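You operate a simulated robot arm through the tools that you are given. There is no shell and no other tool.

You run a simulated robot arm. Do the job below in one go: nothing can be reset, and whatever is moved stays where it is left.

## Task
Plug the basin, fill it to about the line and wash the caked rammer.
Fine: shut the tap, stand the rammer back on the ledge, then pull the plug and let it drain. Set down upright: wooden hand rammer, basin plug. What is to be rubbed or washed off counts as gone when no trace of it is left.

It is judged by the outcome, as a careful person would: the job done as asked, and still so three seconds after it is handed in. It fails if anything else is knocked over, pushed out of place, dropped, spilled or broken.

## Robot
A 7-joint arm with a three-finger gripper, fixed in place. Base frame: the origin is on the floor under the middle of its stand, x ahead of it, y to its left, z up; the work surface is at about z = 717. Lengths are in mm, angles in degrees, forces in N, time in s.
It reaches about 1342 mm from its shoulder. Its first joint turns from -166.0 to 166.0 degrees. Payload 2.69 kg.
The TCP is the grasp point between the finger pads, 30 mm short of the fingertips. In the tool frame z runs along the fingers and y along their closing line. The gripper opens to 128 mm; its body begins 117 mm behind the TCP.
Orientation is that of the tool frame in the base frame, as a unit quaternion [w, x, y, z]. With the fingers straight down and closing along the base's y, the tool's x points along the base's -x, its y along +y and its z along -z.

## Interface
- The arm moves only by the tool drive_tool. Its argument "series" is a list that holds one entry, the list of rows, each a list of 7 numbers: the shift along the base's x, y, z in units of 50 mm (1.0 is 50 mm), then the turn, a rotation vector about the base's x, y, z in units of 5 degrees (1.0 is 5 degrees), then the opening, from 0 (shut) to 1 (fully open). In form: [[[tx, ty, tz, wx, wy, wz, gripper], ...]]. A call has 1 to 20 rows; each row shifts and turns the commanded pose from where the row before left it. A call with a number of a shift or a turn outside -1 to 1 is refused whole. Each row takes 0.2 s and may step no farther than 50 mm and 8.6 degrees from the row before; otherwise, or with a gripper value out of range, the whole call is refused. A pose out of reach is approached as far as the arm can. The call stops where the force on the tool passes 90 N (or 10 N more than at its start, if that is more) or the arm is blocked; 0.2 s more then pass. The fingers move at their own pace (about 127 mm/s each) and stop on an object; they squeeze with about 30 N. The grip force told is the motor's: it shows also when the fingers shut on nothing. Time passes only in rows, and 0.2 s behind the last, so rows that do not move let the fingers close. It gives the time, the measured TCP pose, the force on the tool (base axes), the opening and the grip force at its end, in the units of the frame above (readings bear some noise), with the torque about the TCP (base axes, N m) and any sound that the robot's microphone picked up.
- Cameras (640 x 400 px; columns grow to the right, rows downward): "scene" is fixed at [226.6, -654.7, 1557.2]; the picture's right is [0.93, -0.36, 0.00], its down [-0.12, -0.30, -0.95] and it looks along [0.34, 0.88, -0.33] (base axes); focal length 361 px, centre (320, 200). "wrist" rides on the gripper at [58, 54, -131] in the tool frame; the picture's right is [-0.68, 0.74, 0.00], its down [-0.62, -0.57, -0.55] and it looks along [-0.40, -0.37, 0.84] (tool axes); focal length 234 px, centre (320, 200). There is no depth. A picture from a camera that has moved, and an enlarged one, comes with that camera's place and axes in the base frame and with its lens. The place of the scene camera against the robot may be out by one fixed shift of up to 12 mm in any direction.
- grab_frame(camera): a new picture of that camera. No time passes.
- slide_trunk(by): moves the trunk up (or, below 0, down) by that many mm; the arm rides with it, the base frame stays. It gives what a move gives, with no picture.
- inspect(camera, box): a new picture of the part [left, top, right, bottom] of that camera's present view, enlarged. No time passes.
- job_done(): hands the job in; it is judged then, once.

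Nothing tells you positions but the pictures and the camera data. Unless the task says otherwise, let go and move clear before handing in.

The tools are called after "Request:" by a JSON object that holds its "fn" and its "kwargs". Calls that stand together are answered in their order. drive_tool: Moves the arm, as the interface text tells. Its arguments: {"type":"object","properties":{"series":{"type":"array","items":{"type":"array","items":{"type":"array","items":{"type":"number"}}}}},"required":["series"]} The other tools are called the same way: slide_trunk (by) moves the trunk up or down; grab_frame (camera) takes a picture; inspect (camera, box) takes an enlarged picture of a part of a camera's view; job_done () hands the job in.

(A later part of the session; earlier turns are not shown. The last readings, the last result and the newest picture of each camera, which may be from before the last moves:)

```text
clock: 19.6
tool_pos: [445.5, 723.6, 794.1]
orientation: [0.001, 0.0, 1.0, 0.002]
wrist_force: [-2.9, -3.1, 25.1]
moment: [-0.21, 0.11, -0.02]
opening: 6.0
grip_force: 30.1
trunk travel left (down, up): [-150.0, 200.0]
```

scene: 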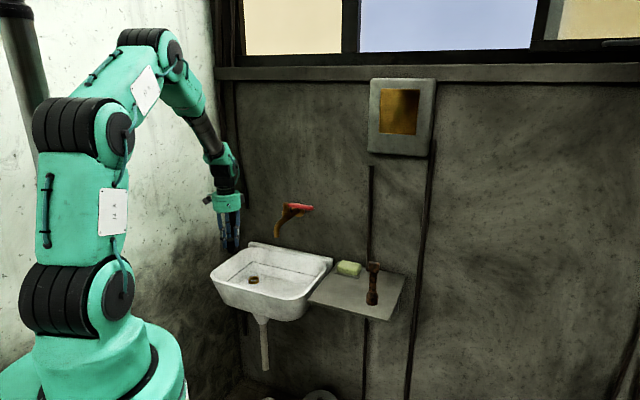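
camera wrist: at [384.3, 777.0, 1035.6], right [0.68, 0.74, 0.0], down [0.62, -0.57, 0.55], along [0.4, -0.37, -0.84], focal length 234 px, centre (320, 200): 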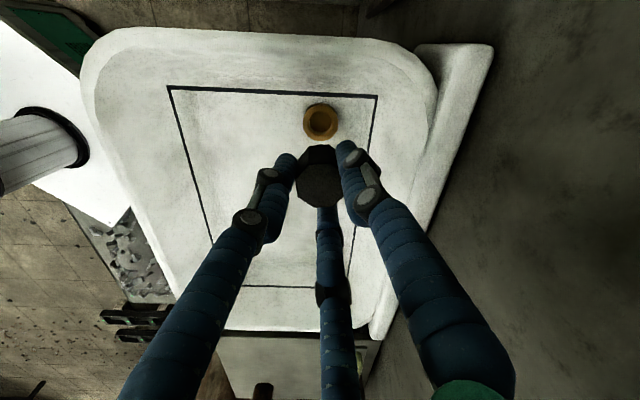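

The plug top is firm at z≈764 under 25 N, so it is seated. I'll rise and move over the tap lever to see it from above.

Request:
{"fn": "drive_tool", "kwargs": {"series": [[[0, 0, 0.5, 0, 0, 0, 0.0], [0, 0, 1, 0, 0, 0, 0.0], [0, 0, 1, 0, 0, 0, 0.0], [0, 0, 1, 0, 0, 0, 0.0], [0, 0, 1, 0, 0, 0, 0.0], [0, 0, 1, 0, 0, 0, 0.0], [0, 0, 1, 0, 0, 0, 0.0], [0, 0, 1, 0, 0, 0, 0.0], [0, 0, 1, 0, 0, 0, 0.0], [0, 0, 1, 0, 0, 0, 0.0], [0.62, -0.6, 0, 0, 0, 0, 0.0], [0.62, -0.6, 0, 0, 0, 0, 0.0], [0.62, -0.6, 0, 0, 0, 0, 0.0], [0.62, -0.6, 0, 0, 0, 0, 0.0], [0.62, -0.6, 0, 0, 0, 0, 0.0], [0, 0, 0, 0, 0, 0, 0.0]]]}}

Request:
{"fn": "grab_frame", "kwargs": {"camera": "wrist"}}

Request:
{"fn": "grab_frame", "kwargs": {"camera": "scene"}}

```text
clock: 23.0
tool_pos: [598.8, 573.8, 1263.6]
orientation: [0.0, 0.0, 1.0, -0.001]
wrist_force: [0.5, -0.8, 0.1]
moment: [0.08, 0.08, -0.04]
opening: 2.0
grip_force: 29.7
trunk travel left (down, up): [-150.0, 200.0]
```

```text
taken
camera wrist: at [541.1, 626.9, 1394.0], right [0.68, 0.74, 0.0], down [0.62, -0.57, 0.55], along [0.4, -0.37, -0.84], focal length 234 px, centre (320, 200)
```

wrist: 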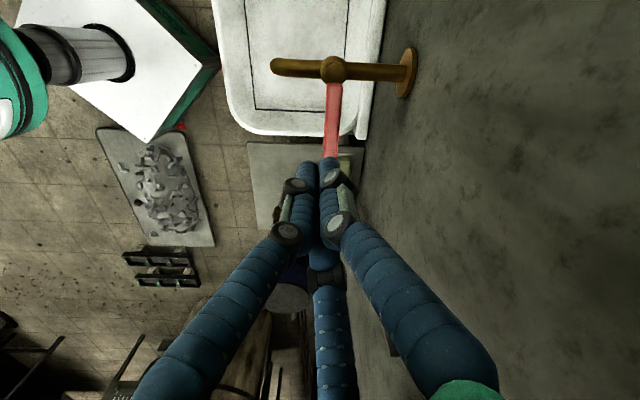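

```text
taken
```

scene: 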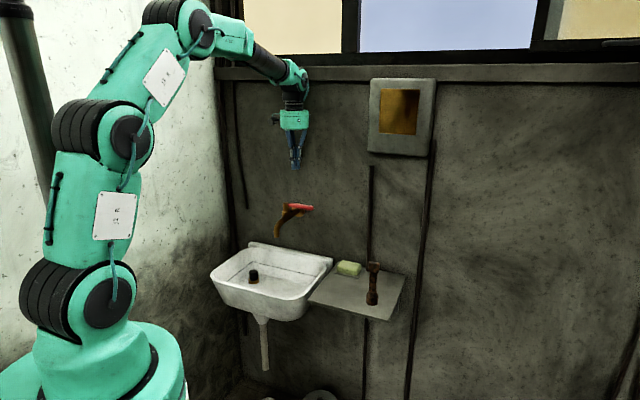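

Request:
{"fn": "inspect", "kwargs": {"camera": "wrist", "box": [260, 40, 430, 170]}}

```text
3.08 times, centred on (345, 105) of wrist
camera zoom: at [541.1, 626.9, 1394.0], right [0.68, 0.74, 0.0], down [0.62, -0.57, 0.55], along [0.4, -0.37, -0.84], focal length 720 px, centre (243, 492)
```

zoom: 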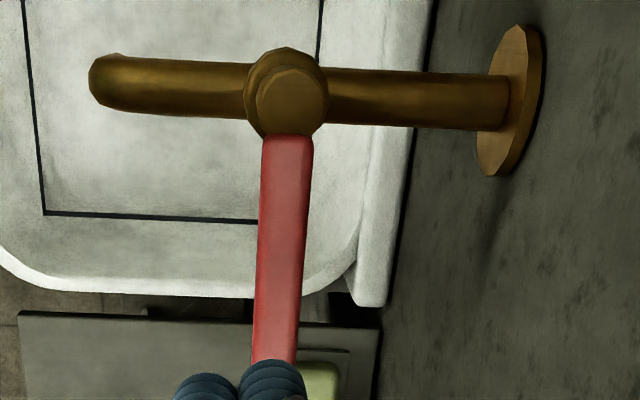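

The lever pivots at about (570,624) and points right along the wall at z≈1085, about 115 mm long. I'll lower the closed fingers behind it, between lever and wall.

Request:
{"fn": "drive_tool", "kwargs": {"series": [[[0.571, 0.239, 0, 0, 0, 0, 0.0], [0.571, 0.239, 0, 0, 0, 0, 0.0], [0, 0, -0.5, 0, 0, 0, 0.0], [0, 0, -0.5, 0, 0, 0, 0.0], [0, 0, 0, 0, 0, 0, 0.0]]]}}

Request:
{"fn": "grab_frame", "kwargs": {"camera": "wrist"}}

Request:
{"fn": "inspect", "kwargs": {"camera": "scene", "box": [240, 60, 380, 240]}}

```text
clock: 23.7
tool_pos: [645.4, 594.6, 1265.7]
orientation: [0.0, -0.002, 1.0, 0.0]
wrist_force: [-65.0, -50.3, 6.3]
moment: [8.25, -9.99, 0.48]
opening: 2.0
grip_force: 30.1
trunk travel left (down, up): [-150.0, 200.0]
stopped in row 3: the force on the tool passed its limit at 100 N (the readings are from after the stop); the commanded pose is now the measured one
```

```text
taken
camera wrist: at [587.3, 648.3, 1395.8], right [0.67, 0.74, 0.0], down [0.62, -0.56, 0.55], along [0.4, -0.37, -0.84], focal length 234 px, centre (320, 200)
```

wrist: 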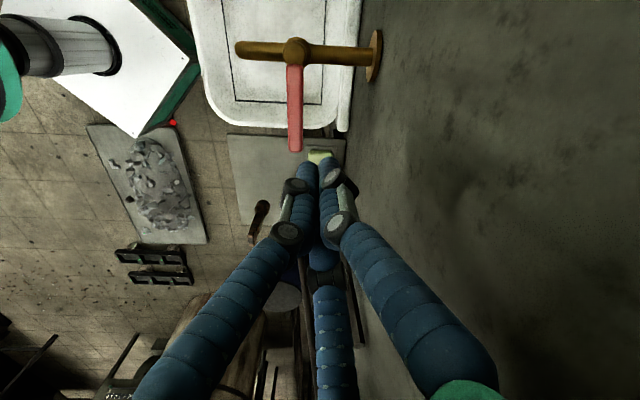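

```text
2.22 times, centred on (310, 150) of scene
camera zoom: at [226.6, -654.7, 1557.2], right [0.93, -0.36, 0.0], down [-0.12, -0.3, -0.95], along [0.34, 0.88, -0.33], focal length 802 px, centre (342, 311)
```

zoom: 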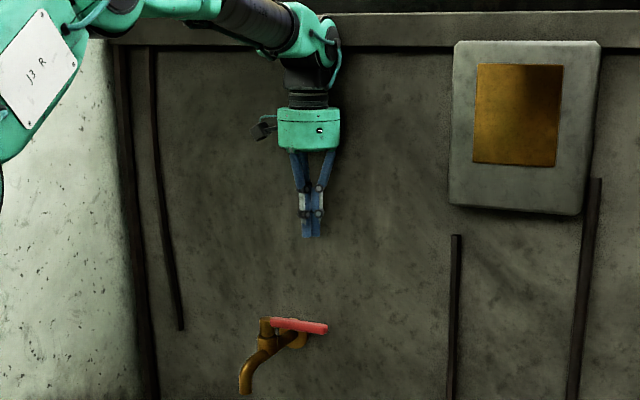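

The wrist touched the wall at n≈877, so a vertical tool can't get behind the lever. I'll back off, tilt the tool 15° so its body leans into the room, and try again.

Request:
{"fn": "drive_tool", "kwargs": {"series": [[[-0.566, -0.566, 0, 0, 0, 0, 0.0], [0, 0, 0, 0.707, -0.707, 0, 0.0], [0, 0, 0, 0.707, -0.707, 0, 0.0], [0, 0, 0, 0.707, -0.707, 0, 0.0], [0, 0, 0, 0, 0, 0, 0.0]]]}}

Request:
{"fn": "grab_frame", "kwargs": {"camera": "wrist"}}

Request:
{"fn": "grab_frame", "kwargs": {"camera": "scene"}}

```text
clock: 24.9
tool_pos: [624.2, 571.0, 1259.8]
orientation: [0.09, -0.001, 0.992, 0.091]
wrist_force: [-0.2, 0.1, -0.5]
moment: [0.01, -0.03, -0.02]
opening: 1.9
grip_force: 29.6
trunk travel left (down, up): [-150.0, 200.0]
```

```text
taken
camera wrist: at [542.6, 600.5, 1384.6], right [0.65, 0.71, 0.25], down [0.52, -0.66, 0.54], along [0.55, -0.22, -0.8], focal length 234 px, centre (320, 200)
```

wrist: 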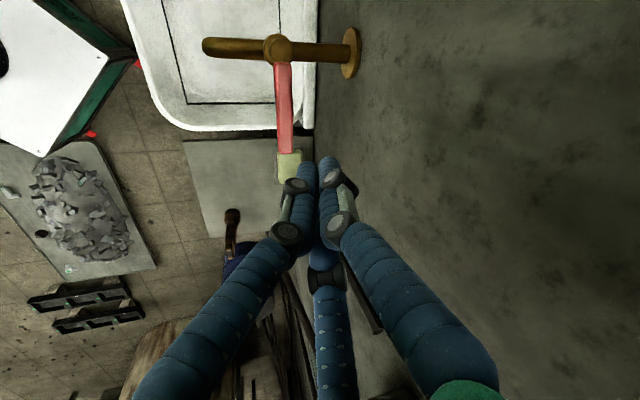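

```text
taken
```

scene: 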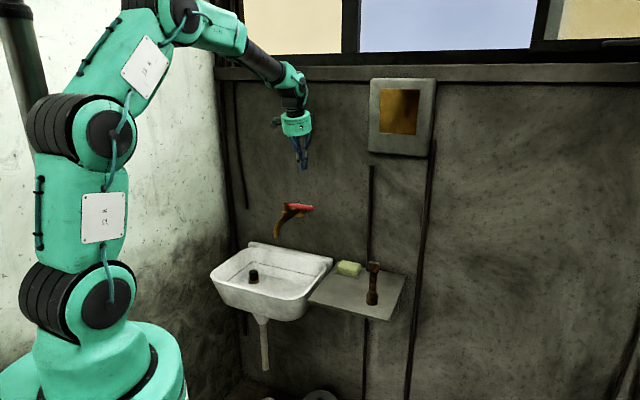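

The tilt is right: tool z ≈ (0.18,0.18,−0.97). Now I'll move behind the lever and come down partway.

Request:
{"fn": "drive_tool", "kwargs": {"series": [[[0.306, 0.244, 0, 0, 0, 0, 0.0], [0.306, 0.244, 0, 0, 0, 0, 0.0], [0, 0, -0.6, 0, 0, 0, 0.0], [0, 0, -0.8, 0, 0, 0, 0.0], [0, 0, -0.4, 0, 0, 0, 0.0], [0, 0, 0, 0, 0, 0, 0.0]]]}}

Request:
{"fn": "grab_frame", "kwargs": {"camera": "wrist"}}

Request:
{"fn": "inspect", "kwargs": {"camera": "scene", "box": [250, 110, 350, 240]}}

```text
clock: 26.3
tool_pos: [652.3, 597.5, 1170.1]
orientation: [0.091, -0.001, 0.992, 0.092]
wrist_force: [-0.6, -0.3, 0.7]
moment: [0.01, 0.0, -0.02]
opening: 2.1
grip_force: 30.2
trunk travel left (down, up): [-150.0, 200.0]
```

```text
taken
camera wrist: at [572.1, 626.4, 1295.8], right [0.65, 0.71, 0.25], down [0.52, -0.66, 0.54], along [0.55, -0.22, -0.8], focal length 234 px, centre (320, 200)
```

wrist: 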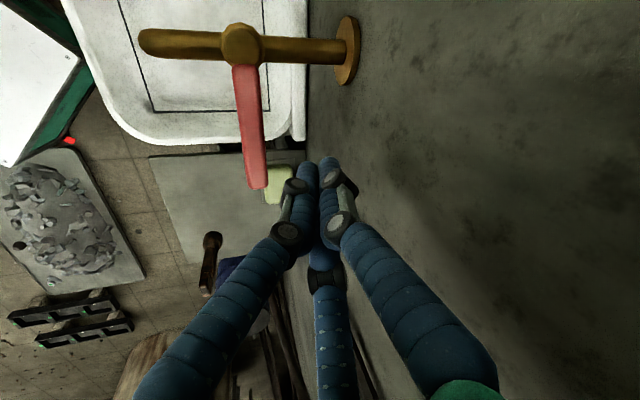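

```text
3.08 times, centred on (300, 175) of scene
camera zoom: at [226.6, -654.7, 1557.2], right [0.93, -0.36, 0.0], down [-0.12, -0.3, -0.95], along [0.34, 0.88, -0.33], focal length 1110 px, centre (382, 277)
```

zoom: 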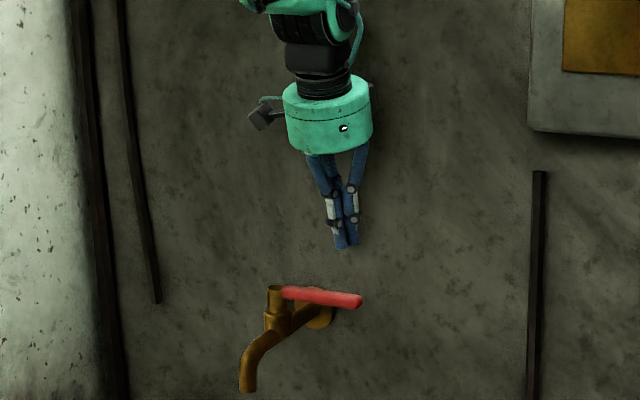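

The lever end comes out at about (651,540), as expected. I'll descend behind it.

Request:
{"fn": "drive_tool", "kwargs": {"series": [[[0, 0, -0.5, 0, 0, 0, 0.0], [0, 0, -0.5, 0, 0, 0, 0.0], [0, 0, -0.42, 0, 0, 0, 0.0], [0, 0, 0, 0, 0, 0, 0.0]]]}}

Request:
{"fn": "grab_frame", "kwargs": {"camera": "wrist"}}

Request:
{"fn": "inspect", "kwargs": {"camera": "scene", "box": [260, 150, 340, 240]}}

```text
clock: 27.3
tool_pos: [652.4, 595.8, 1099.4]
orientation: [0.09, -0.002, 0.992, 0.091]
wrist_force: [0.2, 0.4, -0.3]
moment: [-0.03, 0.02, -0.02]
opening: 2.2
grip_force: 30.0
trunk travel left (down, up): [-150.0, 200.0]
```

```text
taken
camera wrist: at [571.5, 624.7, 1224.2], right [0.65, 0.72, 0.25], down [0.52, -0.66, 0.54], along [0.55, -0.22, -0.8], focal length 234 px, centre (320, 200)
```

wrist: 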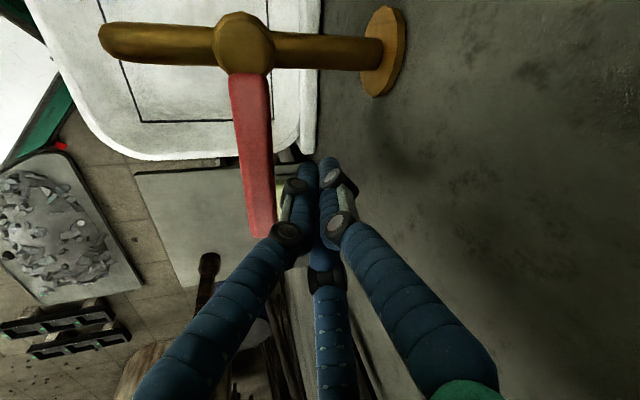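

```text
4.44 times, centred on (300, 195) of scene
camera zoom: at [226.6, -654.7, 1557.2], right [0.93, -0.36, 0.0], down [-0.12, -0.3, -0.95], along [0.34, 0.88, -0.33], focal length 1604 px, centre (409, 222)
```

zoom: 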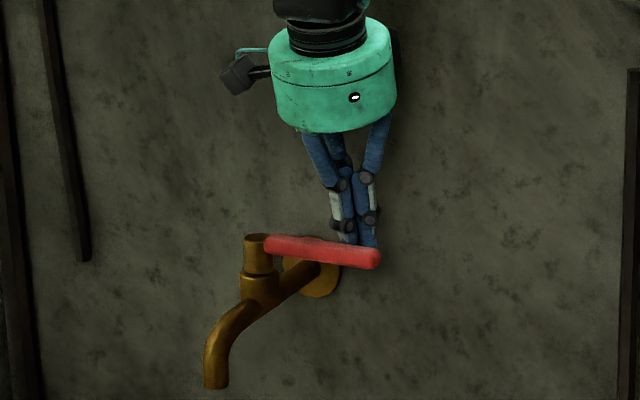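

The closed fingers are behind the lever. I'll swing it toward the spout along an arc, starting with about 30°.

Request:
{"fn": "drive_tool", "kwargs": {"series": [[[-0.114, -0.166, -0.12, 0, 0, 0, 0.0], [-0.122, -0.185, 0, 0, 0, 0, 0.0], [-0.122, -0.185, 0, 0, 0, 0, 0.0], [-0.165, -0.148, 0, 0, 0, 0, 0.0], [-0.165, -0.148, 0, 0, 0, 0, 0.0], [0, 0, 0, 0, 0, 0, 0.0]]]}}

Request:
{"fn": "grab_frame", "kwargs": {"camera": "wrist"}}

Request:
{"fn": "inspect", "kwargs": {"camera": "scene", "box": [210, 170, 350, 310]}}

```text
clock: 28.7
tool_pos: [620.0, 553.4, 1093.1]
orientation: [0.091, -0.001, 0.992, 0.091]
wrist_force: [0.6, -0.8, -0.8]
moment: [0.01, -0.02, 0.01]
opening: 2.3
grip_force: 30.1
trunk travel left (down, up): [-150.0, 200.0]
```

```text
taken
camera wrist: at [538.8, 583.0, 1218.3], right [0.65, 0.71, 0.25], down [0.52, -0.66, 0.54], along [0.55, -0.22, -0.8], focal length 234 px, centre (320, 200)
```

wrist: 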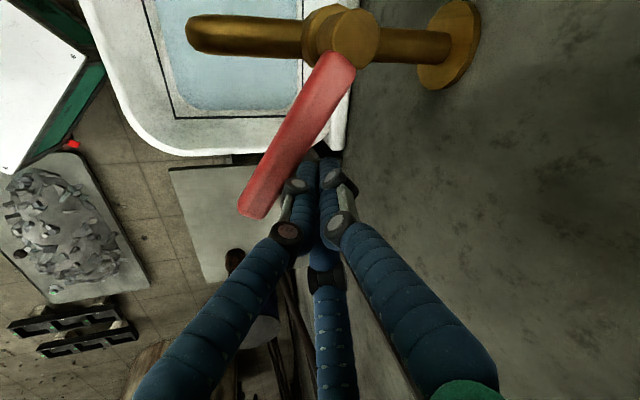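

```text
2.86 times, centred on (280, 240) of scene
camera zoom: at [226.6, -654.7, 1557.2], right [0.93, -0.36, 0.0], down [-0.12, -0.3, -0.95], along [0.34, 0.88, -0.33], focal length 1031 px, centre (434, 86)
```

zoom: 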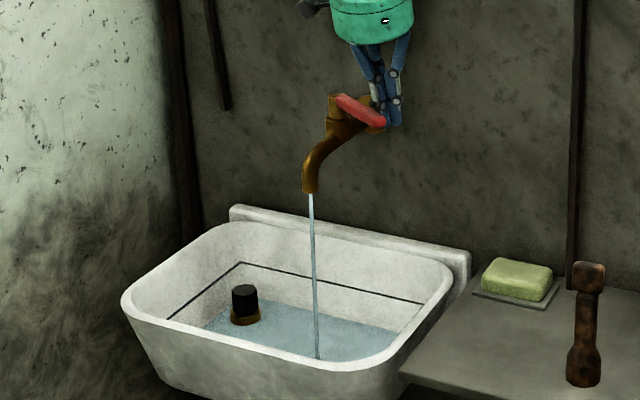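

Water is running already at a 30° opening. I'll check how far the level has come before letting more time pass.

Request:
{"fn": "inspect", "kwargs": {"camera": "scene", "box": [230, 250, 320, 300]}}

Request:
{"fn": "inspect", "kwargs": {"camera": "wrist", "box": [90, 0, 350, 160]}}

```text
7.11 times, centred on (275, 275) of scene
camera zoom: at [226.6, -654.7, 1557.2], right [0.93, -0.36, 0.0], down [-0.12, -0.3, -0.95], along [0.34, 0.88, -0.33], focal length 2567 px, centre (640, -333)
```

zoom: 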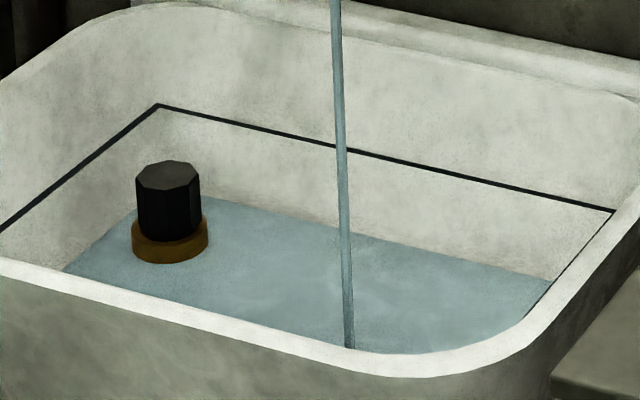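

```text
2.46 times, centred on (220, 80) of wrist
camera zoom: at [538.8, 583.0, 1218.3], right [0.65, 0.71, 0.25], down [0.52, -0.66, 0.54], along [0.55, -0.22, -0.8], focal length 576 px, centre (566, 495)
```

zoom: 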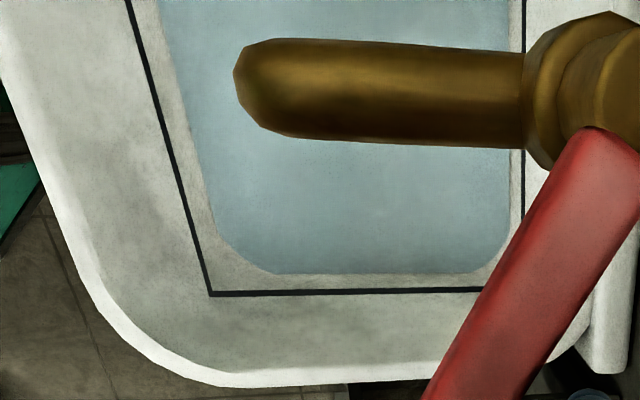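

Only a few millimetres so far, so the flow is moderate. While it fills I'll lift over the lever and get into place on its room side, ready to shut it.

Request:
{"fn": "drive_tool", "kwargs": {"series": [[[0, 0, 1, 0, 0, 0, 0.0], [-0.725, -0.18, 0, 0, 0, 0, 0.0], [-0.725, -0.18, 0, 0, 0, 0, 0.0], [0, 0, -0.5, 0, 0, 0, 0.0], [0, 0, -0.5, 0, 0, 0, 0.0]]]}}

Request:
{"fn": "grab_frame", "kwargs": {"camera": "wrist"}}

Request:
{"fn": "inspect", "kwargs": {"camera": "scene", "box": [230, 250, 320, 300]}}

Request:
{"fn": "inspect", "kwargs": {"camera": "scene", "box": [210, 170, 350, 310]}}

```text
clock: 29.9
tool_pos: [547.6, 536.6, 1091.0]
orientation: [0.09, -0.002, 0.992, 0.09]
wrist_force: [0.8, 0.4, -1.1]
moment: [-0.01, 0.04, -0.03]
opening: 2.2
grip_force: 29.5
trunk travel left (down, up): [-150.0, 200.0]
```

```text
taken
camera wrist: at [466.2, 567.0, 1216.7], right [0.65, 0.72, 0.25], down [0.52, -0.66, 0.54], along [0.55, -0.22, -0.8], focal length 234 px, centre (320, 200)
```

wrist: 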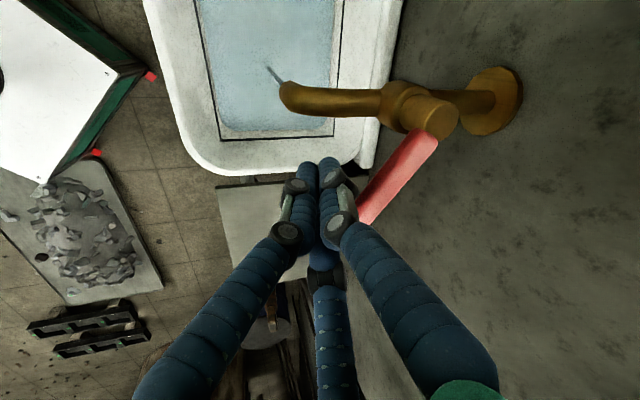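

```text
7.11 times, centred on (275, 275) of scene
camera zoom: at [226.6, -654.7, 1557.2], right [0.93, -0.36, 0.0], down [-0.12, -0.3, -0.95], along [0.34, 0.88, -0.33], focal length 2567 px, centre (640, -333)
```

zoom: 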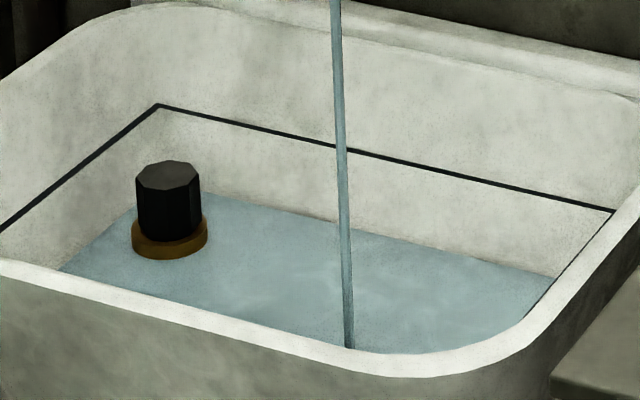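

```text
2.86 times, centred on (280, 240) of scene
camera zoom: at [226.6, -654.7, 1557.2], right [0.93, -0.36, 0.0], down [-0.12, -0.3, -0.95], along [0.34, 0.88, -0.33], focal length 1031 px, centre (434, 86)
```

zoom: 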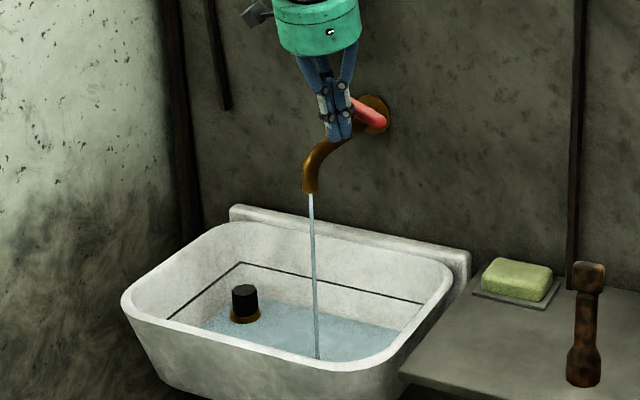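

The level is rising about 2.7 mm/s, with roughly 45 mm left to the line. I'll hold still while it fills.

Request:
{"fn": "drive_tool", "kwargs": {"series": [[[0, 0, 0, 0, 0, 0, 0], [0, 0, 0, 0, 0, 0, 0], [0, 0, 0, 0, 0, 0, 0], [0, 0, 0, 0, 0, 0, 0], [0, 0, 0, 0, 0, 0, 0], [0, 0, 0, 0, 0, 0, 0], [0, 0, 0, 0, 0, 0, 0], [0, 0, 0, 0, 0, 0, 0], [0, 0, 0, 0, 0, 0, 0], [0, 0, 0, 0, 0, 0, 0], [0, 0, 0, 0, 0, 0, 0], [0, 0, 0, 0, 0, 0, 0], [0, 0, 0, 0, 0, 0, 0], [0, 0, 0, 0, 0, 0, 0], [0, 0, 0, 0, 0, 0, 0], [0, 0, 0, 0, 0, 0, 0], [0, 0, 0, 0, 0, 0, 0], [0, 0, 0, 0, 0, 0, 0], [0, 0, 0, 0, 0, 0, 0], [0, 0, 0, 0, 0, 0, 0]]]}}

Request:
{"fn": "inspect", "kwargs": {"camera": "scene", "box": [230, 250, 320, 300]}}

```text
clock: 34.1
tool_pos: [548.2, 537.2, 1093.0]
orientation: [0.091, -0.001, 0.992, 0.092]
wrist_force: [0.3, 0.3, 0.0]
moment: [0.01, -0.04, 0.02]
opening: 2.0
grip_force: 30.6
trunk travel left (down, up): [-150.0, 200.0]
```

```text
7.11 times, centred on (275, 275) of scene
camera zoom: at [226.6, -654.7, 1557.2], right [0.93, -0.36, 0.0], down [-0.12, -0.3, -0.95], along [0.34, 0.88, -0.33], focal length 2567 px, centre (640, -333)
```

zoom: 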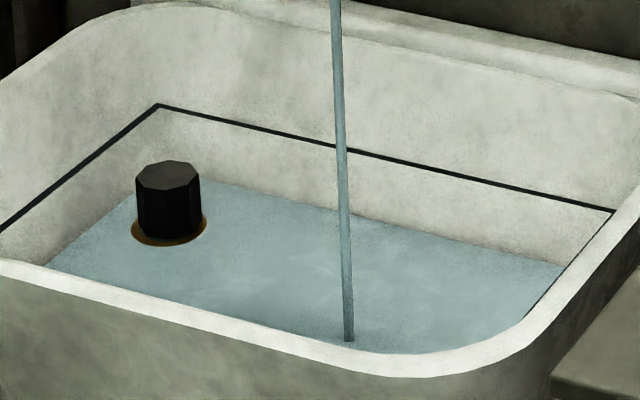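

Request:
{"fn": "drive_tool", "kwargs": {"series": [[[0, 0, 0, 0, 0, 0, 0], [0, 0, 0, 0, 0, 0, 0], [0, 0, 0, 0, 0, 0, 0], [0, 0, 0, 0, 0, 0, 0], [0, 0, 0, 0, 0, 0, 0], [0, 0, 0, 0, 0, 0, 0], [0, 0, 0, 0, 0, 0, 0], [0, 0, 0, 0, 0, 0, 0], [0, 0, 0, 0, 0, 0, 0], [0, 0, 0, 0, 0, 0, 0], [0, 0, 0, 0, 0, 0, 0], [0, 0, 0, 0, 0, 0, 0], [0, 0, 0, 0, 0, 0, 0], [0, 0, 0, 0, 0, 0, 0], [0, 0, 0, 0, 0, 0, 0], [0, 0, 0, 0, 0, 0, 0], [0, 0, 0, 0, 0, 0, 0], [0, 0, 0, 0, 0, 0, 0], [0, 0, 0, 0, 0, 0, 0], [0, 0, 0, 0, 0, 0, 0]]]}}

Request:
{"fn": "inspect", "kwargs": {"camera": "scene", "box": [230, 250, 320, 300]}}

```text
clock: 38.3
tool_pos: [546.2, 537.3, 1092.2]
orientation: [0.091, -0.002, 0.992, 0.092]
wrist_force: [-0.2, 0.5, 0.1]
moment: [0.03, 0.01, -0.01]
opening: 1.9
grip_force: 30.0
trunk travel left (down, up): [-150.0, 200.0]
```

```text
7.11 times, centred on (275, 275) of scene
camera zoom: at [226.6, -654.7, 1557.2], right [0.93, -0.36, 0.0], down [-0.12, -0.3, -0.95], along [0.34, 0.88, -0.33], focal length 2567 px, centre (640, -333)
```

zoom: 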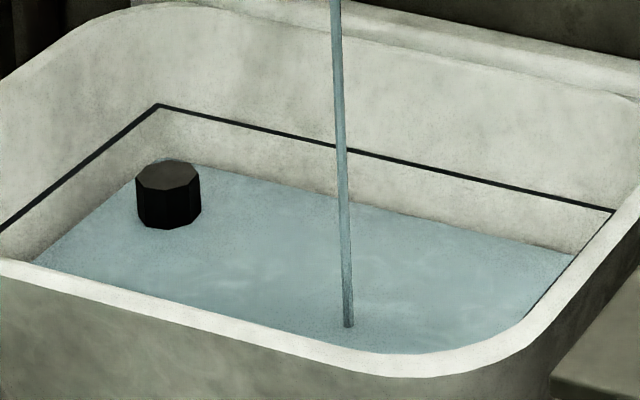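

Request:
{"fn": "drive_tool", "kwargs": {"series": [[[0, 0, 0, 0, 0, 0, 0], [0, 0, 0, 0, 0, 0, 0], [0, 0, 0, 0, 0, 0, 0], [0, 0, 0, 0, 0, 0, 0], [0, 0, 0, 0, 0, 0, 0], [0, 0, 0, 0, 0, 0, 0], [0, 0, 0, 0, 0, 0, 0], [0, 0, 0, 0, 0, 0, 0], [0, 0, 0, 0, 0, 0, 0], [0, 0, 0, 0, 0, 0, 0], [0, 0, 0, 0, 0, 0, 0], [0, 0, 0, 0, 0, 0, 0], [0, 0, 0, 0, 0, 0, 0], [0, 0, 0, 0, 0, 0, 0], [0, 0, 0, 0, 0, 0, 0], [0, 0, 0, 0, 0, 0, 0], [0, 0, 0, 0, 0, 0, 0], [0, 0, 0, 0, 0, 0, 0], [0, 0, 0, 0, 0, 0, 0], [0, 0, 0, 0, 0, 0, 0]]]}}

Request:
{"fn": "inspect", "kwargs": {"camera": "scene", "box": [230, 250, 320, 300]}}

```text
clock: 42.5
tool_pos: [546.9, 537.6, 1093.6]
orientation: [0.091, -0.001, 0.992, 0.091]
wrist_force: [-0.2, 0.0, -0.8]
moment: [0.04, 0.01, 0.01]
opening: 1.7
grip_force: 29.6
trunk travel left (down, up): [-150.0, 200.0]
```

```text
7.11 times, centred on (275, 275) of scene
camera zoom: at [226.6, -654.7, 1557.2], right [0.93, -0.36, 0.0], down [-0.12, -0.3, -0.95], along [0.34, 0.88, -0.33], focal length 2567 px, centre (640, -333)
```

zoom: 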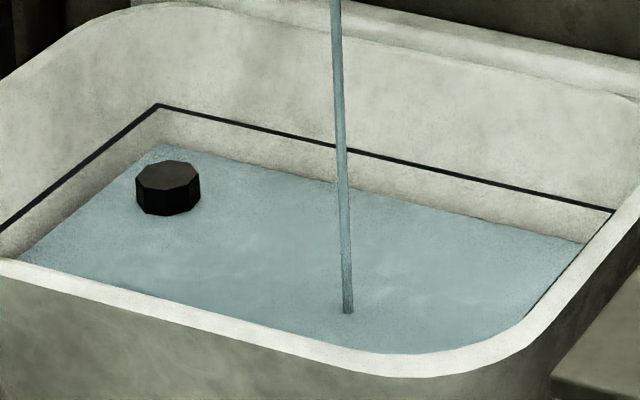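

Request:
{"fn": "drive_tool", "kwargs": {"series": [[[0, 0, 0, 0, 0, 0, 0], [0, 0, 0, 0, 0, 0, 0], [0, 0, 0, 0, 0, 0, 0], [0, 0, 0, 0, 0, 0, 0], [0, 0, 0, 0, 0, 0, 0], [0, 0, 0, 0, 0, 0, 0], [0, 0, 0, 0, 0, 0, 0], [0, 0, 0, 0, 0, 0, 0], [0, 0, 0, 0, 0, 0, 0], [0, 0, 0, 0, 0, 0, 0], [0, 0, 0, 0, 0, 0, 0], [0, 0, 0, 0, 0, 0, 0], [0, 0, 0, 0, 0, 0, 0], [0, 0, 0, 0, 0, 0, 0], [0, 0, 0, 0, 0, 0, 0], [0, 0, 0, 0, 0, 0, 0], [0, 0, 0, 0, 0, 0, 0], [0, 0, 0, 0, 0, 0, 0], [0, 0, 0, 0, 0, 0, 0], [0, 0, 0, 0, 0, 0, 0]]]}}

Request:
{"fn": "inspect", "kwargs": {"camera": "scene", "box": [230, 250, 320, 300]}}

Request:
{"fn": "grab_frame", "kwargs": {"camera": "wrist"}}

```text
clock: 46.7
tool_pos: [547.7, 537.3, 1093.4]
orientation: [0.091, -0.002, 0.992, 0.091]
wrist_force: [-0.4, -0.3, -0.1]
moment: [-0.01, 0.01, -0.01]
opening: 2.1
grip_force: 30.3
trunk travel left (down, up): [-150.0, 200.0]
```

```text
7.11 times, centred on (275, 275) of scene
camera zoom: at [226.6, -654.7, 1557.2], right [0.93, -0.36, 0.0], down [-0.12, -0.3, -0.95], along [0.34, 0.88, -0.33], focal length 2567 px, centre (640, -333)
```

zoom: 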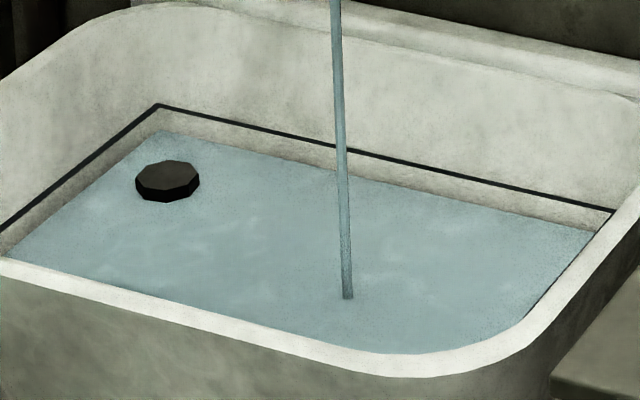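

```text
taken
camera wrist: at [465.8, 566.9, 1217.8], right [0.65, 0.71, 0.25], down [0.52, -0.66, 0.54], along [0.55, -0.22, -0.8], focal length 234 px, centre (320, 200)
```

wrist: 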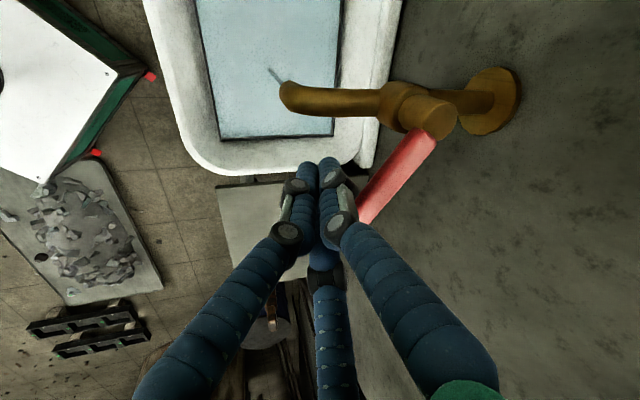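

Request:
{"fn": "drive_tool", "kwargs": {"series": [[[0, 0, 0, 0, 0, 0, 0], [0, 0, 0, 0, 0, 0, 0], [0, 0, 0, 0, 0, 0, 0], [0, 0, 0, 0, 0, 0, 0], [0, 0, 0, 0, 0, 0, 0], [0, 0, 0, 0, 0, 0, 0], [0, 0, 0, 0, 0, 0, 0], [0, 0, 0, 0, 0, 0, 0], [0, 0, 0, 0, 0, 0, 0], [0, 0, 0, 0, 0, 0, 0], [0, 0, 0, 0, 0, 0, 0], [0, 0, 0, 0, 0, 0, 0], [0, 0, 0, 0, 0, 0, 0], [0, 0, 0, 0, 0, 0, 0], [0, 0, 0, 0, 0, 0, 0], [0, 0, 0, 0, 0, 0, 0], [0, 0, 0, 0, 0, 0, 0], [0, 0, 0, 0, 0, 0, 0], [0, 0, 0, 0, 0, 0, 0], [0, 0, 0, 0, 0, 0, 0]]]}}

Request:
{"fn": "inspect", "kwargs": {"camera": "scene", "box": [230, 250, 320, 300]}}

```text
clock: 50.9
tool_pos: [548.1, 538.4, 1093.7]
orientation: [0.091, 0.0, 0.992, 0.091]
wrist_force: [0.2, 0.1, 0.0]
moment: [-0.01, 0.01, 0.0]
opening: 2.1
grip_force: 29.8
trunk travel left (down, up): [-150.0, 200.0]
```

```text
7.11 times, centred on (275, 275) of scene
camera zoom: at [226.6, -654.7, 1557.2], right [0.93, -0.36, 0.0], down [-0.12, -0.3, -0.95], along [0.34, 0.88, -0.33], focal length 2567 px, centre (640, -333)
```

zoom: 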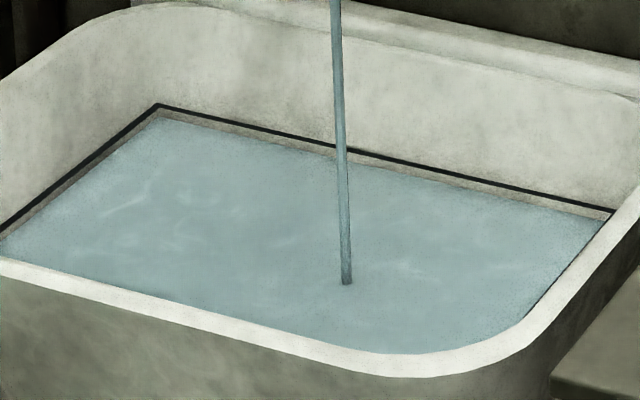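

The level is just under the line, so I'll wait one more second and then push the lever back shut.

Request:
{"fn": "drive_tool", "kwargs": {"series": [[[0, 0, 0, 0, 0, 0, 0], [0, 0, 0, 0, 0, 0, 0], [0, 0, 0, 0, 0, 0, 0], [0, 0, 0, 0, 0, 0, 0], [0.32, 0.036, 0, 0, 0, 0, 0], [0.221, 0.012, 0, 0, 0, 0, 0], [0.221, 0.012, 0, 0, 0, 0, 0], [0.21, 0.07, 0, 0, 0, 0, 0], [0.21, 0.07, 0, 0, 0, 0, 0], [0.03, 0.03, 0, 0, 0, 0, 0]]]}}

Request:
{"fn": "inspect", "kwargs": {"camera": "scene", "box": [210, 170, 350, 310]}}

Request:
{"fn": "grab_frame", "kwargs": {"camera": "wrist"}}

```text
clock: 53.1
tool_pos: [608.6, 547.2, 1092.6]
orientation: [0.09, 0.0, 0.992, 0.09]
wrist_force: [-1.8, -6.1, 0.0]
moment: [-0.08, 0.03, 0.02]
opening: 2.1
grip_force: 29.9
trunk travel left (down, up): [-150.0, 200.0]
```

```text
2.86 times, centred on (280, 240) of scene
camera zoom: at [226.6, -654.7, 1557.2], right [0.93, -0.36, 0.0], down [-0.12, -0.3, -0.95], along [0.34, 0.88, -0.33], focal length 1031 px, centre (434, 86)
```

zoom: 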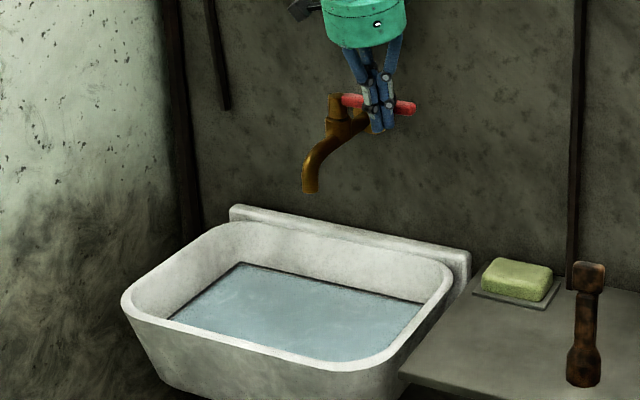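

```text
taken
camera wrist: at [526.7, 576.7, 1217.1], right [0.65, 0.72, 0.25], down [0.52, -0.66, 0.54], along [0.55, -0.22, -0.8], focal length 234 px, centre (320, 200)
```

wrist: 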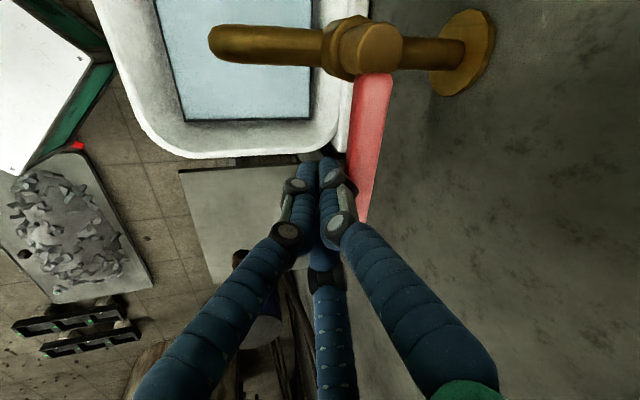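

The stream has stopped. I'll nudge the lever a little further to its stop and check for drips.

Request:
{"fn": "drive_tool", "kwargs": {"series": [[[0.05, 0.05, 0, 0, 0, 0, 0], [0.03, 0.03, 0, 0, 0, 0, 0], [0, 0, 0, 0, 0, 0, 0]]]}}

Request:
{"fn": "grab_frame", "kwargs": {"camera": "wrist"}}

Request:
{"fn": "inspect", "kwargs": {"camera": "scene", "box": [230, 190, 330, 300]}}

Request:
{"fn": "inspect", "kwargs": {"camera": "scene", "box": [230, 250, 320, 300]}}

```text
clock: 53.9
tool_pos: [609.2, 547.8, 1092.4]
orientation: [0.088, -0.002, 0.992, 0.089]
wrist_force: [-39.6, -40.4, -1.0]
moment: [-0.44, 0.5, 0.37]
opening: 2.1
grip_force: 30.1
trunk travel left (down, up): [-150.0, 200.0]
```

```text
taken
camera wrist: at [527.7, 577.8, 1217.4], right [0.65, 0.72, 0.25], down [0.52, -0.66, 0.54], along [0.55, -0.22, -0.8], focal length 234 px, centre (320, 200)
```

wrist: 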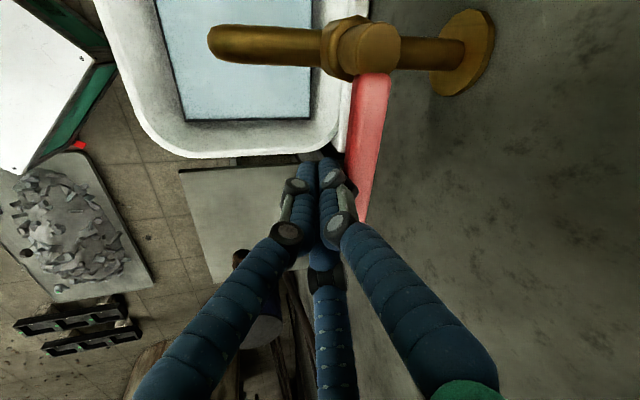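

```text
3.64 times, centred on (280, 245) of scene
camera zoom: at [226.6, -654.7, 1557.2], right [0.93, -0.36, 0.0], down [-0.12, -0.3, -0.95], along [0.34, 0.88, -0.33], focal length 1312 px, centre (466, 36)
```

zoom: 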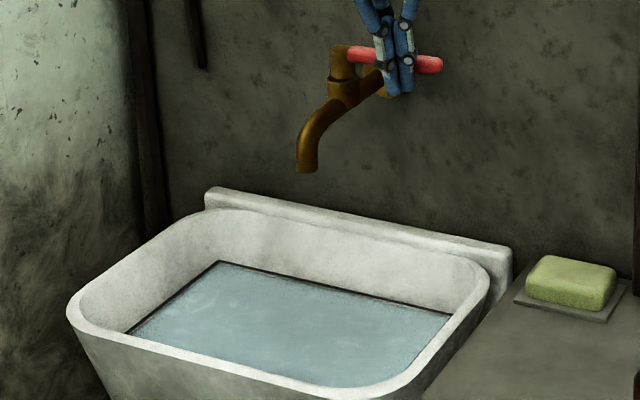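

```text
7.11 times, centred on (275, 275) of scene
camera zoom: at [226.6, -654.7, 1557.2], right [0.93, -0.36, 0.0], down [-0.12, -0.3, -0.95], along [0.34, 0.88, -0.33], focal length 2567 px, centre (640, -333)
```

zoom: 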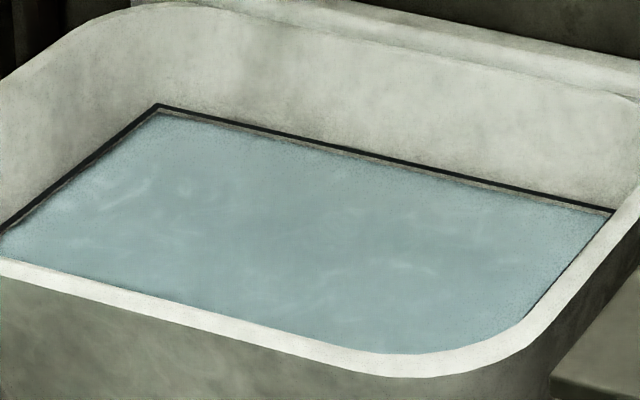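

The tap is shut, held against its stop with 56 N, and the level is just under the line. Next is the rammer: I'll back away from the lever, undo the tilt, and move to the room side of the ledge while turning the hand.

Request:
{"fn": "drive_tool", "kwargs": {"series": [[[-0.2, -0.2, 0.3, 0, 0, 0, 0], [-0.3, -0.3, 0.9, 0, 0, 0, 0], [0.213, -0.789, -0.227, -0.707, 0.707, 0, 0], [0.213, -0.789, -0.227, -0.707, 0.707, 0, 0], [0.213, -0.789, -0.227, -0.707, 0.707, 0, 0], [0.213, -0.789, -0.227, 0, 0, 1, 0], [0.213, -0.789, -0.227, 0, 0, 1, 0], [0.213, -0.789, -0.227, 0, 0, 1, 0], [0.213, -0.789, -0.227, 0, 0, 1, 0], [0.213, -0.789, -0.227, 0, 0, 1, 0.3], [0.213, -0.789, -0.227, 0, 0, 1, 0.7], [0, 0, 0, 0, 0, 1, 0.7], [0, 0, 0, 0, 0, 1, 0.7], [0, 0, 0, 0, 0, 1, 0.7], [0, 0, 0, 0, 0, 0, 0.7]]]}}

Request:
{"fn": "grab_frame", "kwargs": {"camera": "wrist"}}

Request:
{"fn": "grab_frame", "kwargs": {"camera": "scene"}}

```text
clock: 57.1
tool_pos: [683.9, 169.0, 1052.0]
orientation: [-0.001, -0.384, 0.923, -0.002]
wrist_force: [0.6, 0.5, -0.3]
moment: [-0.02, -0.02, -0.02]
opening: 89.6
grip_force: 0.0
trunk travel left (down, up): [-150.0, 200.0]
```

```text
taken
camera wrist: at [605.8, 166.6, 1181.3], right [-0.05, 1.0, 0.0], down [0.84, 0.04, 0.55], along [0.55, 0.02, -0.84], focal length 234 px, centre (320, 200)
```

wrist: 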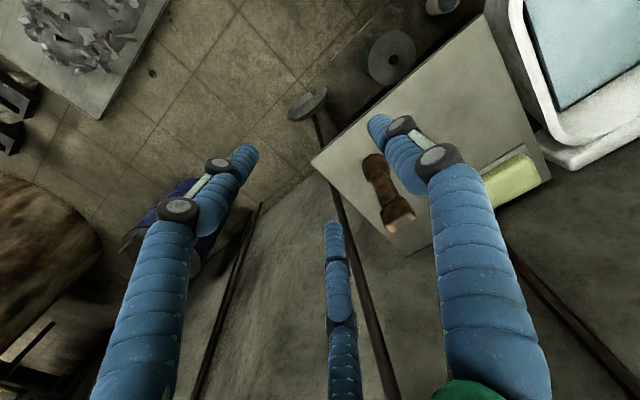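

```text
taken
```

scene: 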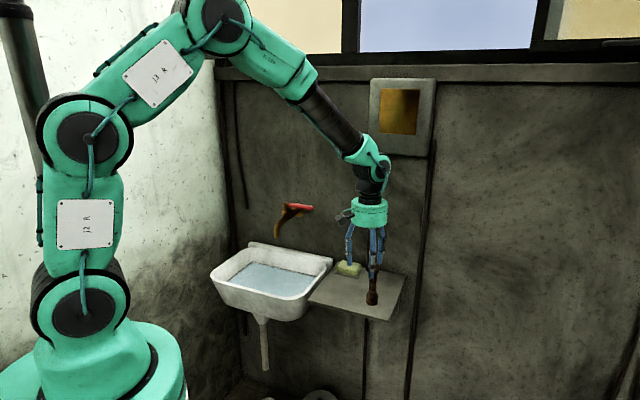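

Request:
{"fn": "inspect", "kwargs": {"camera": "wrist", "box": [340, 130, 440, 250]}}

Request:
{"fn": "inspect", "kwargs": {"camera": "wrist", "box": [300, 10, 560, 250]}}

```text
3.33 times, centred on (390, 190) of wrist
camera zoom: at [605.8, 166.6, 1181.3], right [-0.05, 1.0, 0.0], down [0.84, 0.04, 0.55], along [0.55, 0.02, -0.84], focal length 781 px, centre (87, 233)
```

zoom: 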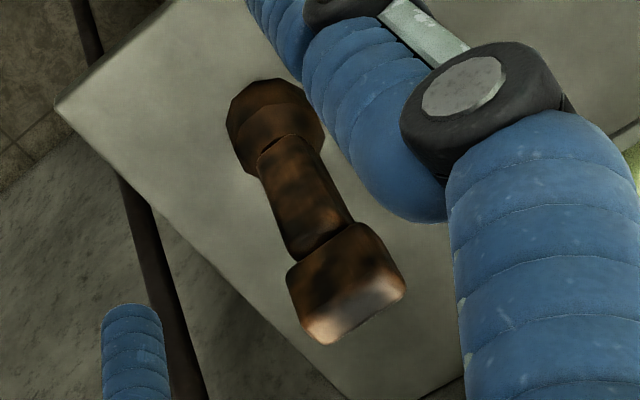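

```text
1.67 times, centred on (430, 130) of wrist
camera zoom: at [605.8, 166.6, 1181.3], right [-0.05, 1.0, 0.0], down [0.84, 0.04, 0.55], along [0.55, 0.02, -0.84], focal length 390 px, centre (137, 317)
```

zoom: 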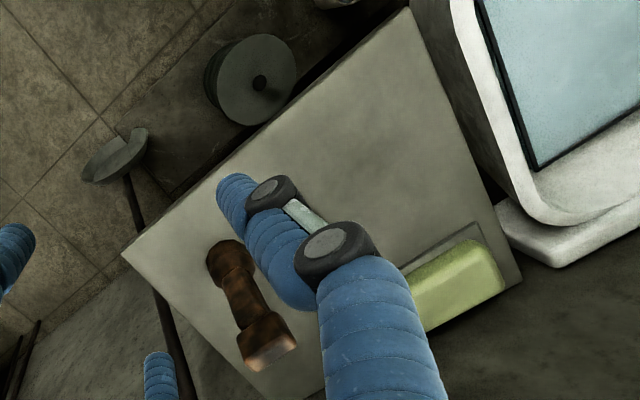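

The rammer stands at about (764,262), its flat head 32 mm wide along the wall and 17 mm thick. I'll pitch the hand to horizontal, pointing at the wall, while lowering to handle height in front of the ledge.

Request:
{"fn": "drive_tool", "kwargs": {"series": [[[0, 0, 0, 0.707, -0.707, 0, 0.7], [0, 0, 0, 0.707, -0.707, 0, 0.7], [0, 0, 0, 0.707, -0.707, 0, 0.7], [0, 0, 0, 0.707, -0.707, 0, 0.7], [0, 0, 0, 0.707, -0.707, 0, 0.7], [0, 0, 0, 0.707, -0.707, 0, 0.7], [0, 0, 0, 0.707, -0.707, 0, 0.7], [0, 0, 0, 0.707, -0.707, 0, 0.7], [0, 0, 0, 0.707, -0.707, 0, 0.7], [0, 0, 0, 0.707, -0.707, 0, 0.7], [0, 0, 0, 0.707, -0.707, 0, 0.7], [0, 0, 0, 0.707, -0.707, 0, 0.7], [0, 0, 0, 0.707, -0.707, 0, 0.7], [0, 0, 0, 0.707, -0.707, 0, 0.7], [0, 0, 0, 0.707, -0.707, 0, 0.7], [0, 0, 0, 0.707, -0.707, 0, 0.7], [0, 0, 0, 0.707, -0.707, 0, 0.7], [0, 0, 0, 0.707, -0.707, 0, 0.7], [0, 0, 0, 0, 0, 0, 0.7]]]}}

Request:
{"fn": "grab_frame", "kwargs": {"camera": "wrist"}}

Request:
{"fn": "grab_frame", "kwargs": {"camera": "scene"}}

```text
clock: 61.1
tool_pos: [685.8, 171.5, 1049.9]
orientation: [0.652, -0.272, 0.655, 0.269]
wrist_force: [-0.1, -0.4, -0.7]
moment: [0.01, -0.01, 0.02]
opening: 89.5
grip_force: 0.0
trunk travel left (down, up): [-150.0, 200.0]
```

```text
taken
camera wrist: at [554.4, 115.7, 992.1], right [-0.52, 0.53, 0.67], down [0.01, -0.78, 0.62], along [0.86, 0.33, 0.4], focal length 234 px, centre (320, 200)
```

wrist: 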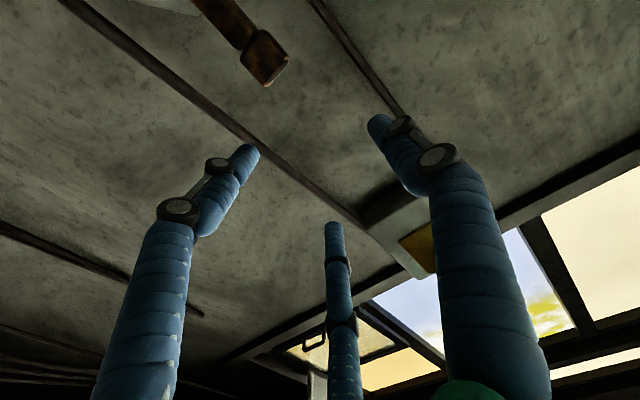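

```text
taken
```

scene: 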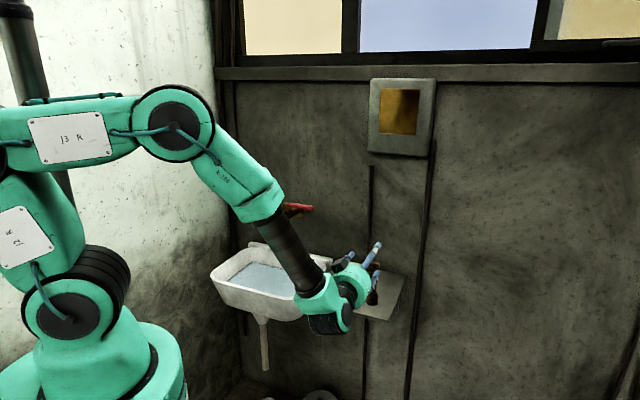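

The hand is horizontal and pointing at the wall. I'll lower to handle height, still clear of the ledge.

Request:
{"fn": "drive_tool", "kwargs": {"series": [[[0, 0, -0.6, 0, 0, 0, 0.7], [0, 0, -0.8, 0, 0, 0, 0.7], [0, 0, -0.8, 0, 0, 0, 0.7], [0, 0, -0.56, 0, 0, 0, 0.7], [0, 0, 0, 0, 0, 0, 0.7]]]}}

Request:
{"fn": "grab_frame", "kwargs": {"camera": "wrist"}}

Request:
{"fn": "grab_frame", "kwargs": {"camera": "scene"}}

Request:
{"fn": "inspect", "kwargs": {"camera": "scene", "box": [310, 230, 420, 330]}}

```text
clock: 62.3
tool_pos: [683.5, 172.2, 914.7]
orientation: [0.652, -0.272, 0.655, 0.269]
wrist_force: [0.7, -0.3, -0.4]
moment: [0.02, 0.01, -0.03]
opening: 89.7
grip_force: 0.0
trunk travel left (down, up): [-150.0, 200.0]
```

```text
taken
camera wrist: at [553.0, 116.5, 856.6], right [-0.52, 0.53, 0.67], down [0.01, -0.78, 0.62], along [0.86, 0.33, 0.4], focal length 234 px, centre (320, 200)
```

wrist: 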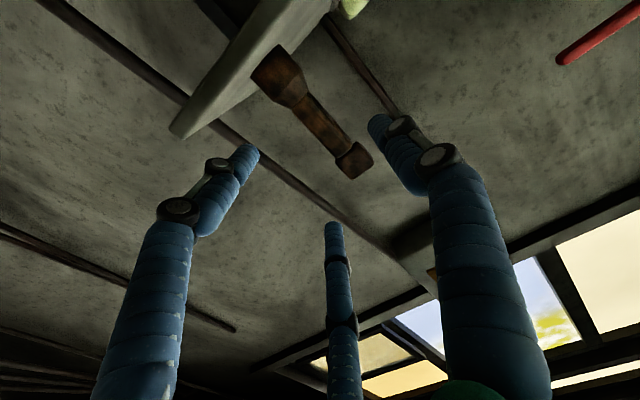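

```text
taken
```

scene: 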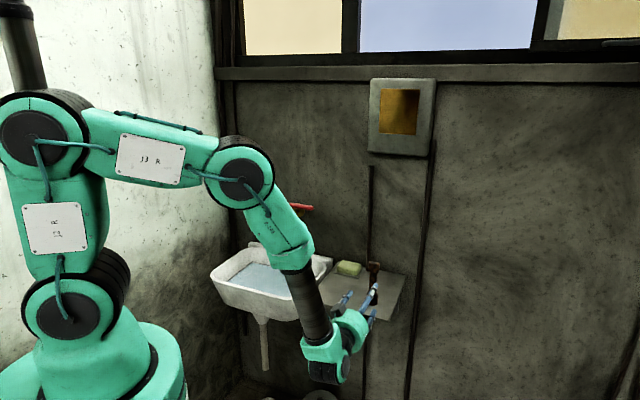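

```text
4.00 times, centred on (365, 280) of scene
camera zoom: at [226.6, -654.7, 1557.2], right [0.93, -0.36, 0.0], down [-0.12, -0.3, -0.95], along [0.34, 0.88, -0.33], focal length 1444 px, centre (140, -120)
```

zoom: 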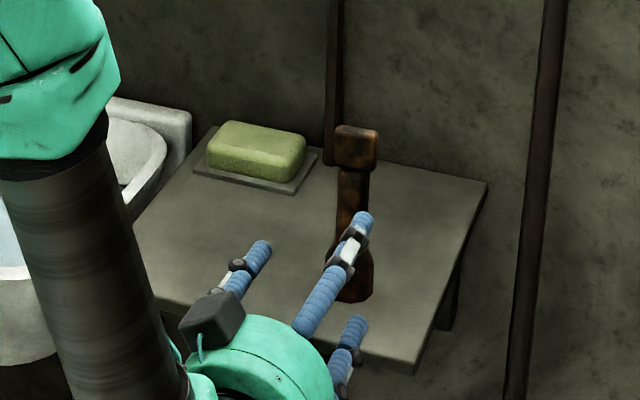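

Request:
{"fn": "inspect", "kwargs": {"camera": "wrist", "box": [230, 30, 400, 200]}}

```text
2.35 times, centred on (315, 115) of wrist
camera zoom: at [553.0, 116.5, 856.6], right [-0.52, 0.53, 0.67], down [0.01, -0.78, 0.62], along [0.86, 0.33, 0.4], focal length 551 px, centre (332, 400)
```

zoom: 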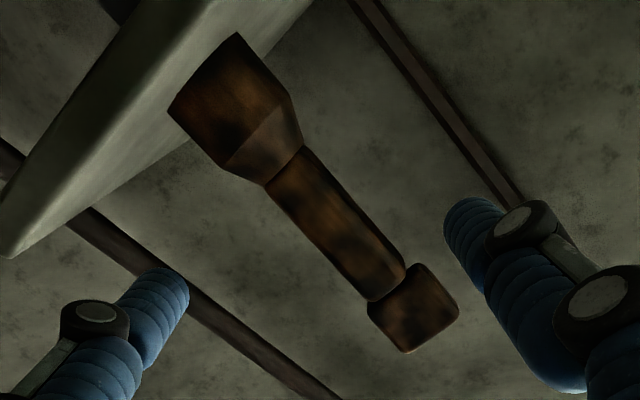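

Measured from this view: rammer axis u≈353, handle z 876–944 and about 24 mm wide. The hand is aligned, so I'll slide it in along the wall normal with the handle between the fingers.

Request:
{"fn": "drive_tool", "kwargs": {"series": [[[0.02, -0.02, -0.05, 0, 0, 0, 0.7], [0.5, 0.5, 0, 0, 0, 0, 0.7], [0.5, 0.5, 0, 0, 0, 0, 0.7], [0, 0, 0, 0, 0, 0, 0.7]]]}}

Request:
{"fn": "grab_frame", "kwargs": {"camera": "wrist"}}

Request:
{"fn": "inspect", "kwargs": {"camera": "scene", "box": [320, 240, 410, 330]}}

```text
clock: 63.3
tool_pos: [737.6, 221.7, 910.8]
orientation: [0.652, -0.272, 0.656, 0.268]
wrist_force: [0.3, -0.3, -0.6]
moment: [0.02, -0.01, -0.06]
opening: 89.7
grip_force: 0.0
trunk travel left (down, up): [-150.0, 200.0]
```

```text
taken
camera wrist: at [607.3, 166.7, 851.7], right [-0.52, 0.53, 0.67], down [0.01, -0.78, 0.62], along [0.86, 0.33, 0.4], focal length 234 px, centre (320, 200)
```

wrist: 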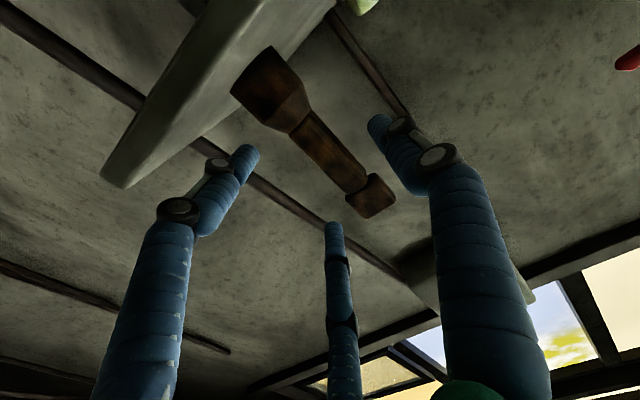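

```text
4.44 times, centred on (365, 285) of scene
camera zoom: at [226.6, -654.7, 1557.2], right [0.93, -0.36, 0.0], down [-0.12, -0.3, -0.95], along [0.34, 0.88, -0.33], focal length 1604 px, centre (120, -178)
```

zoom: 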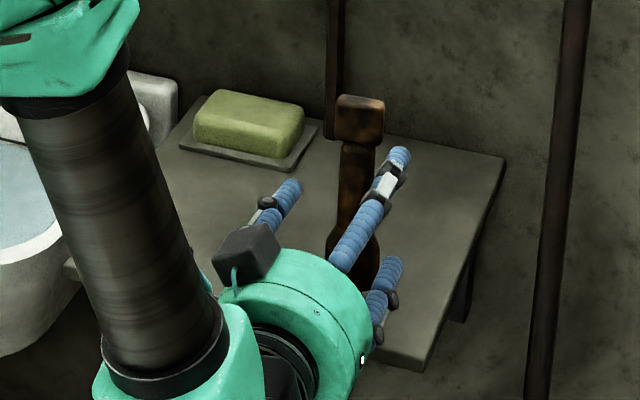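

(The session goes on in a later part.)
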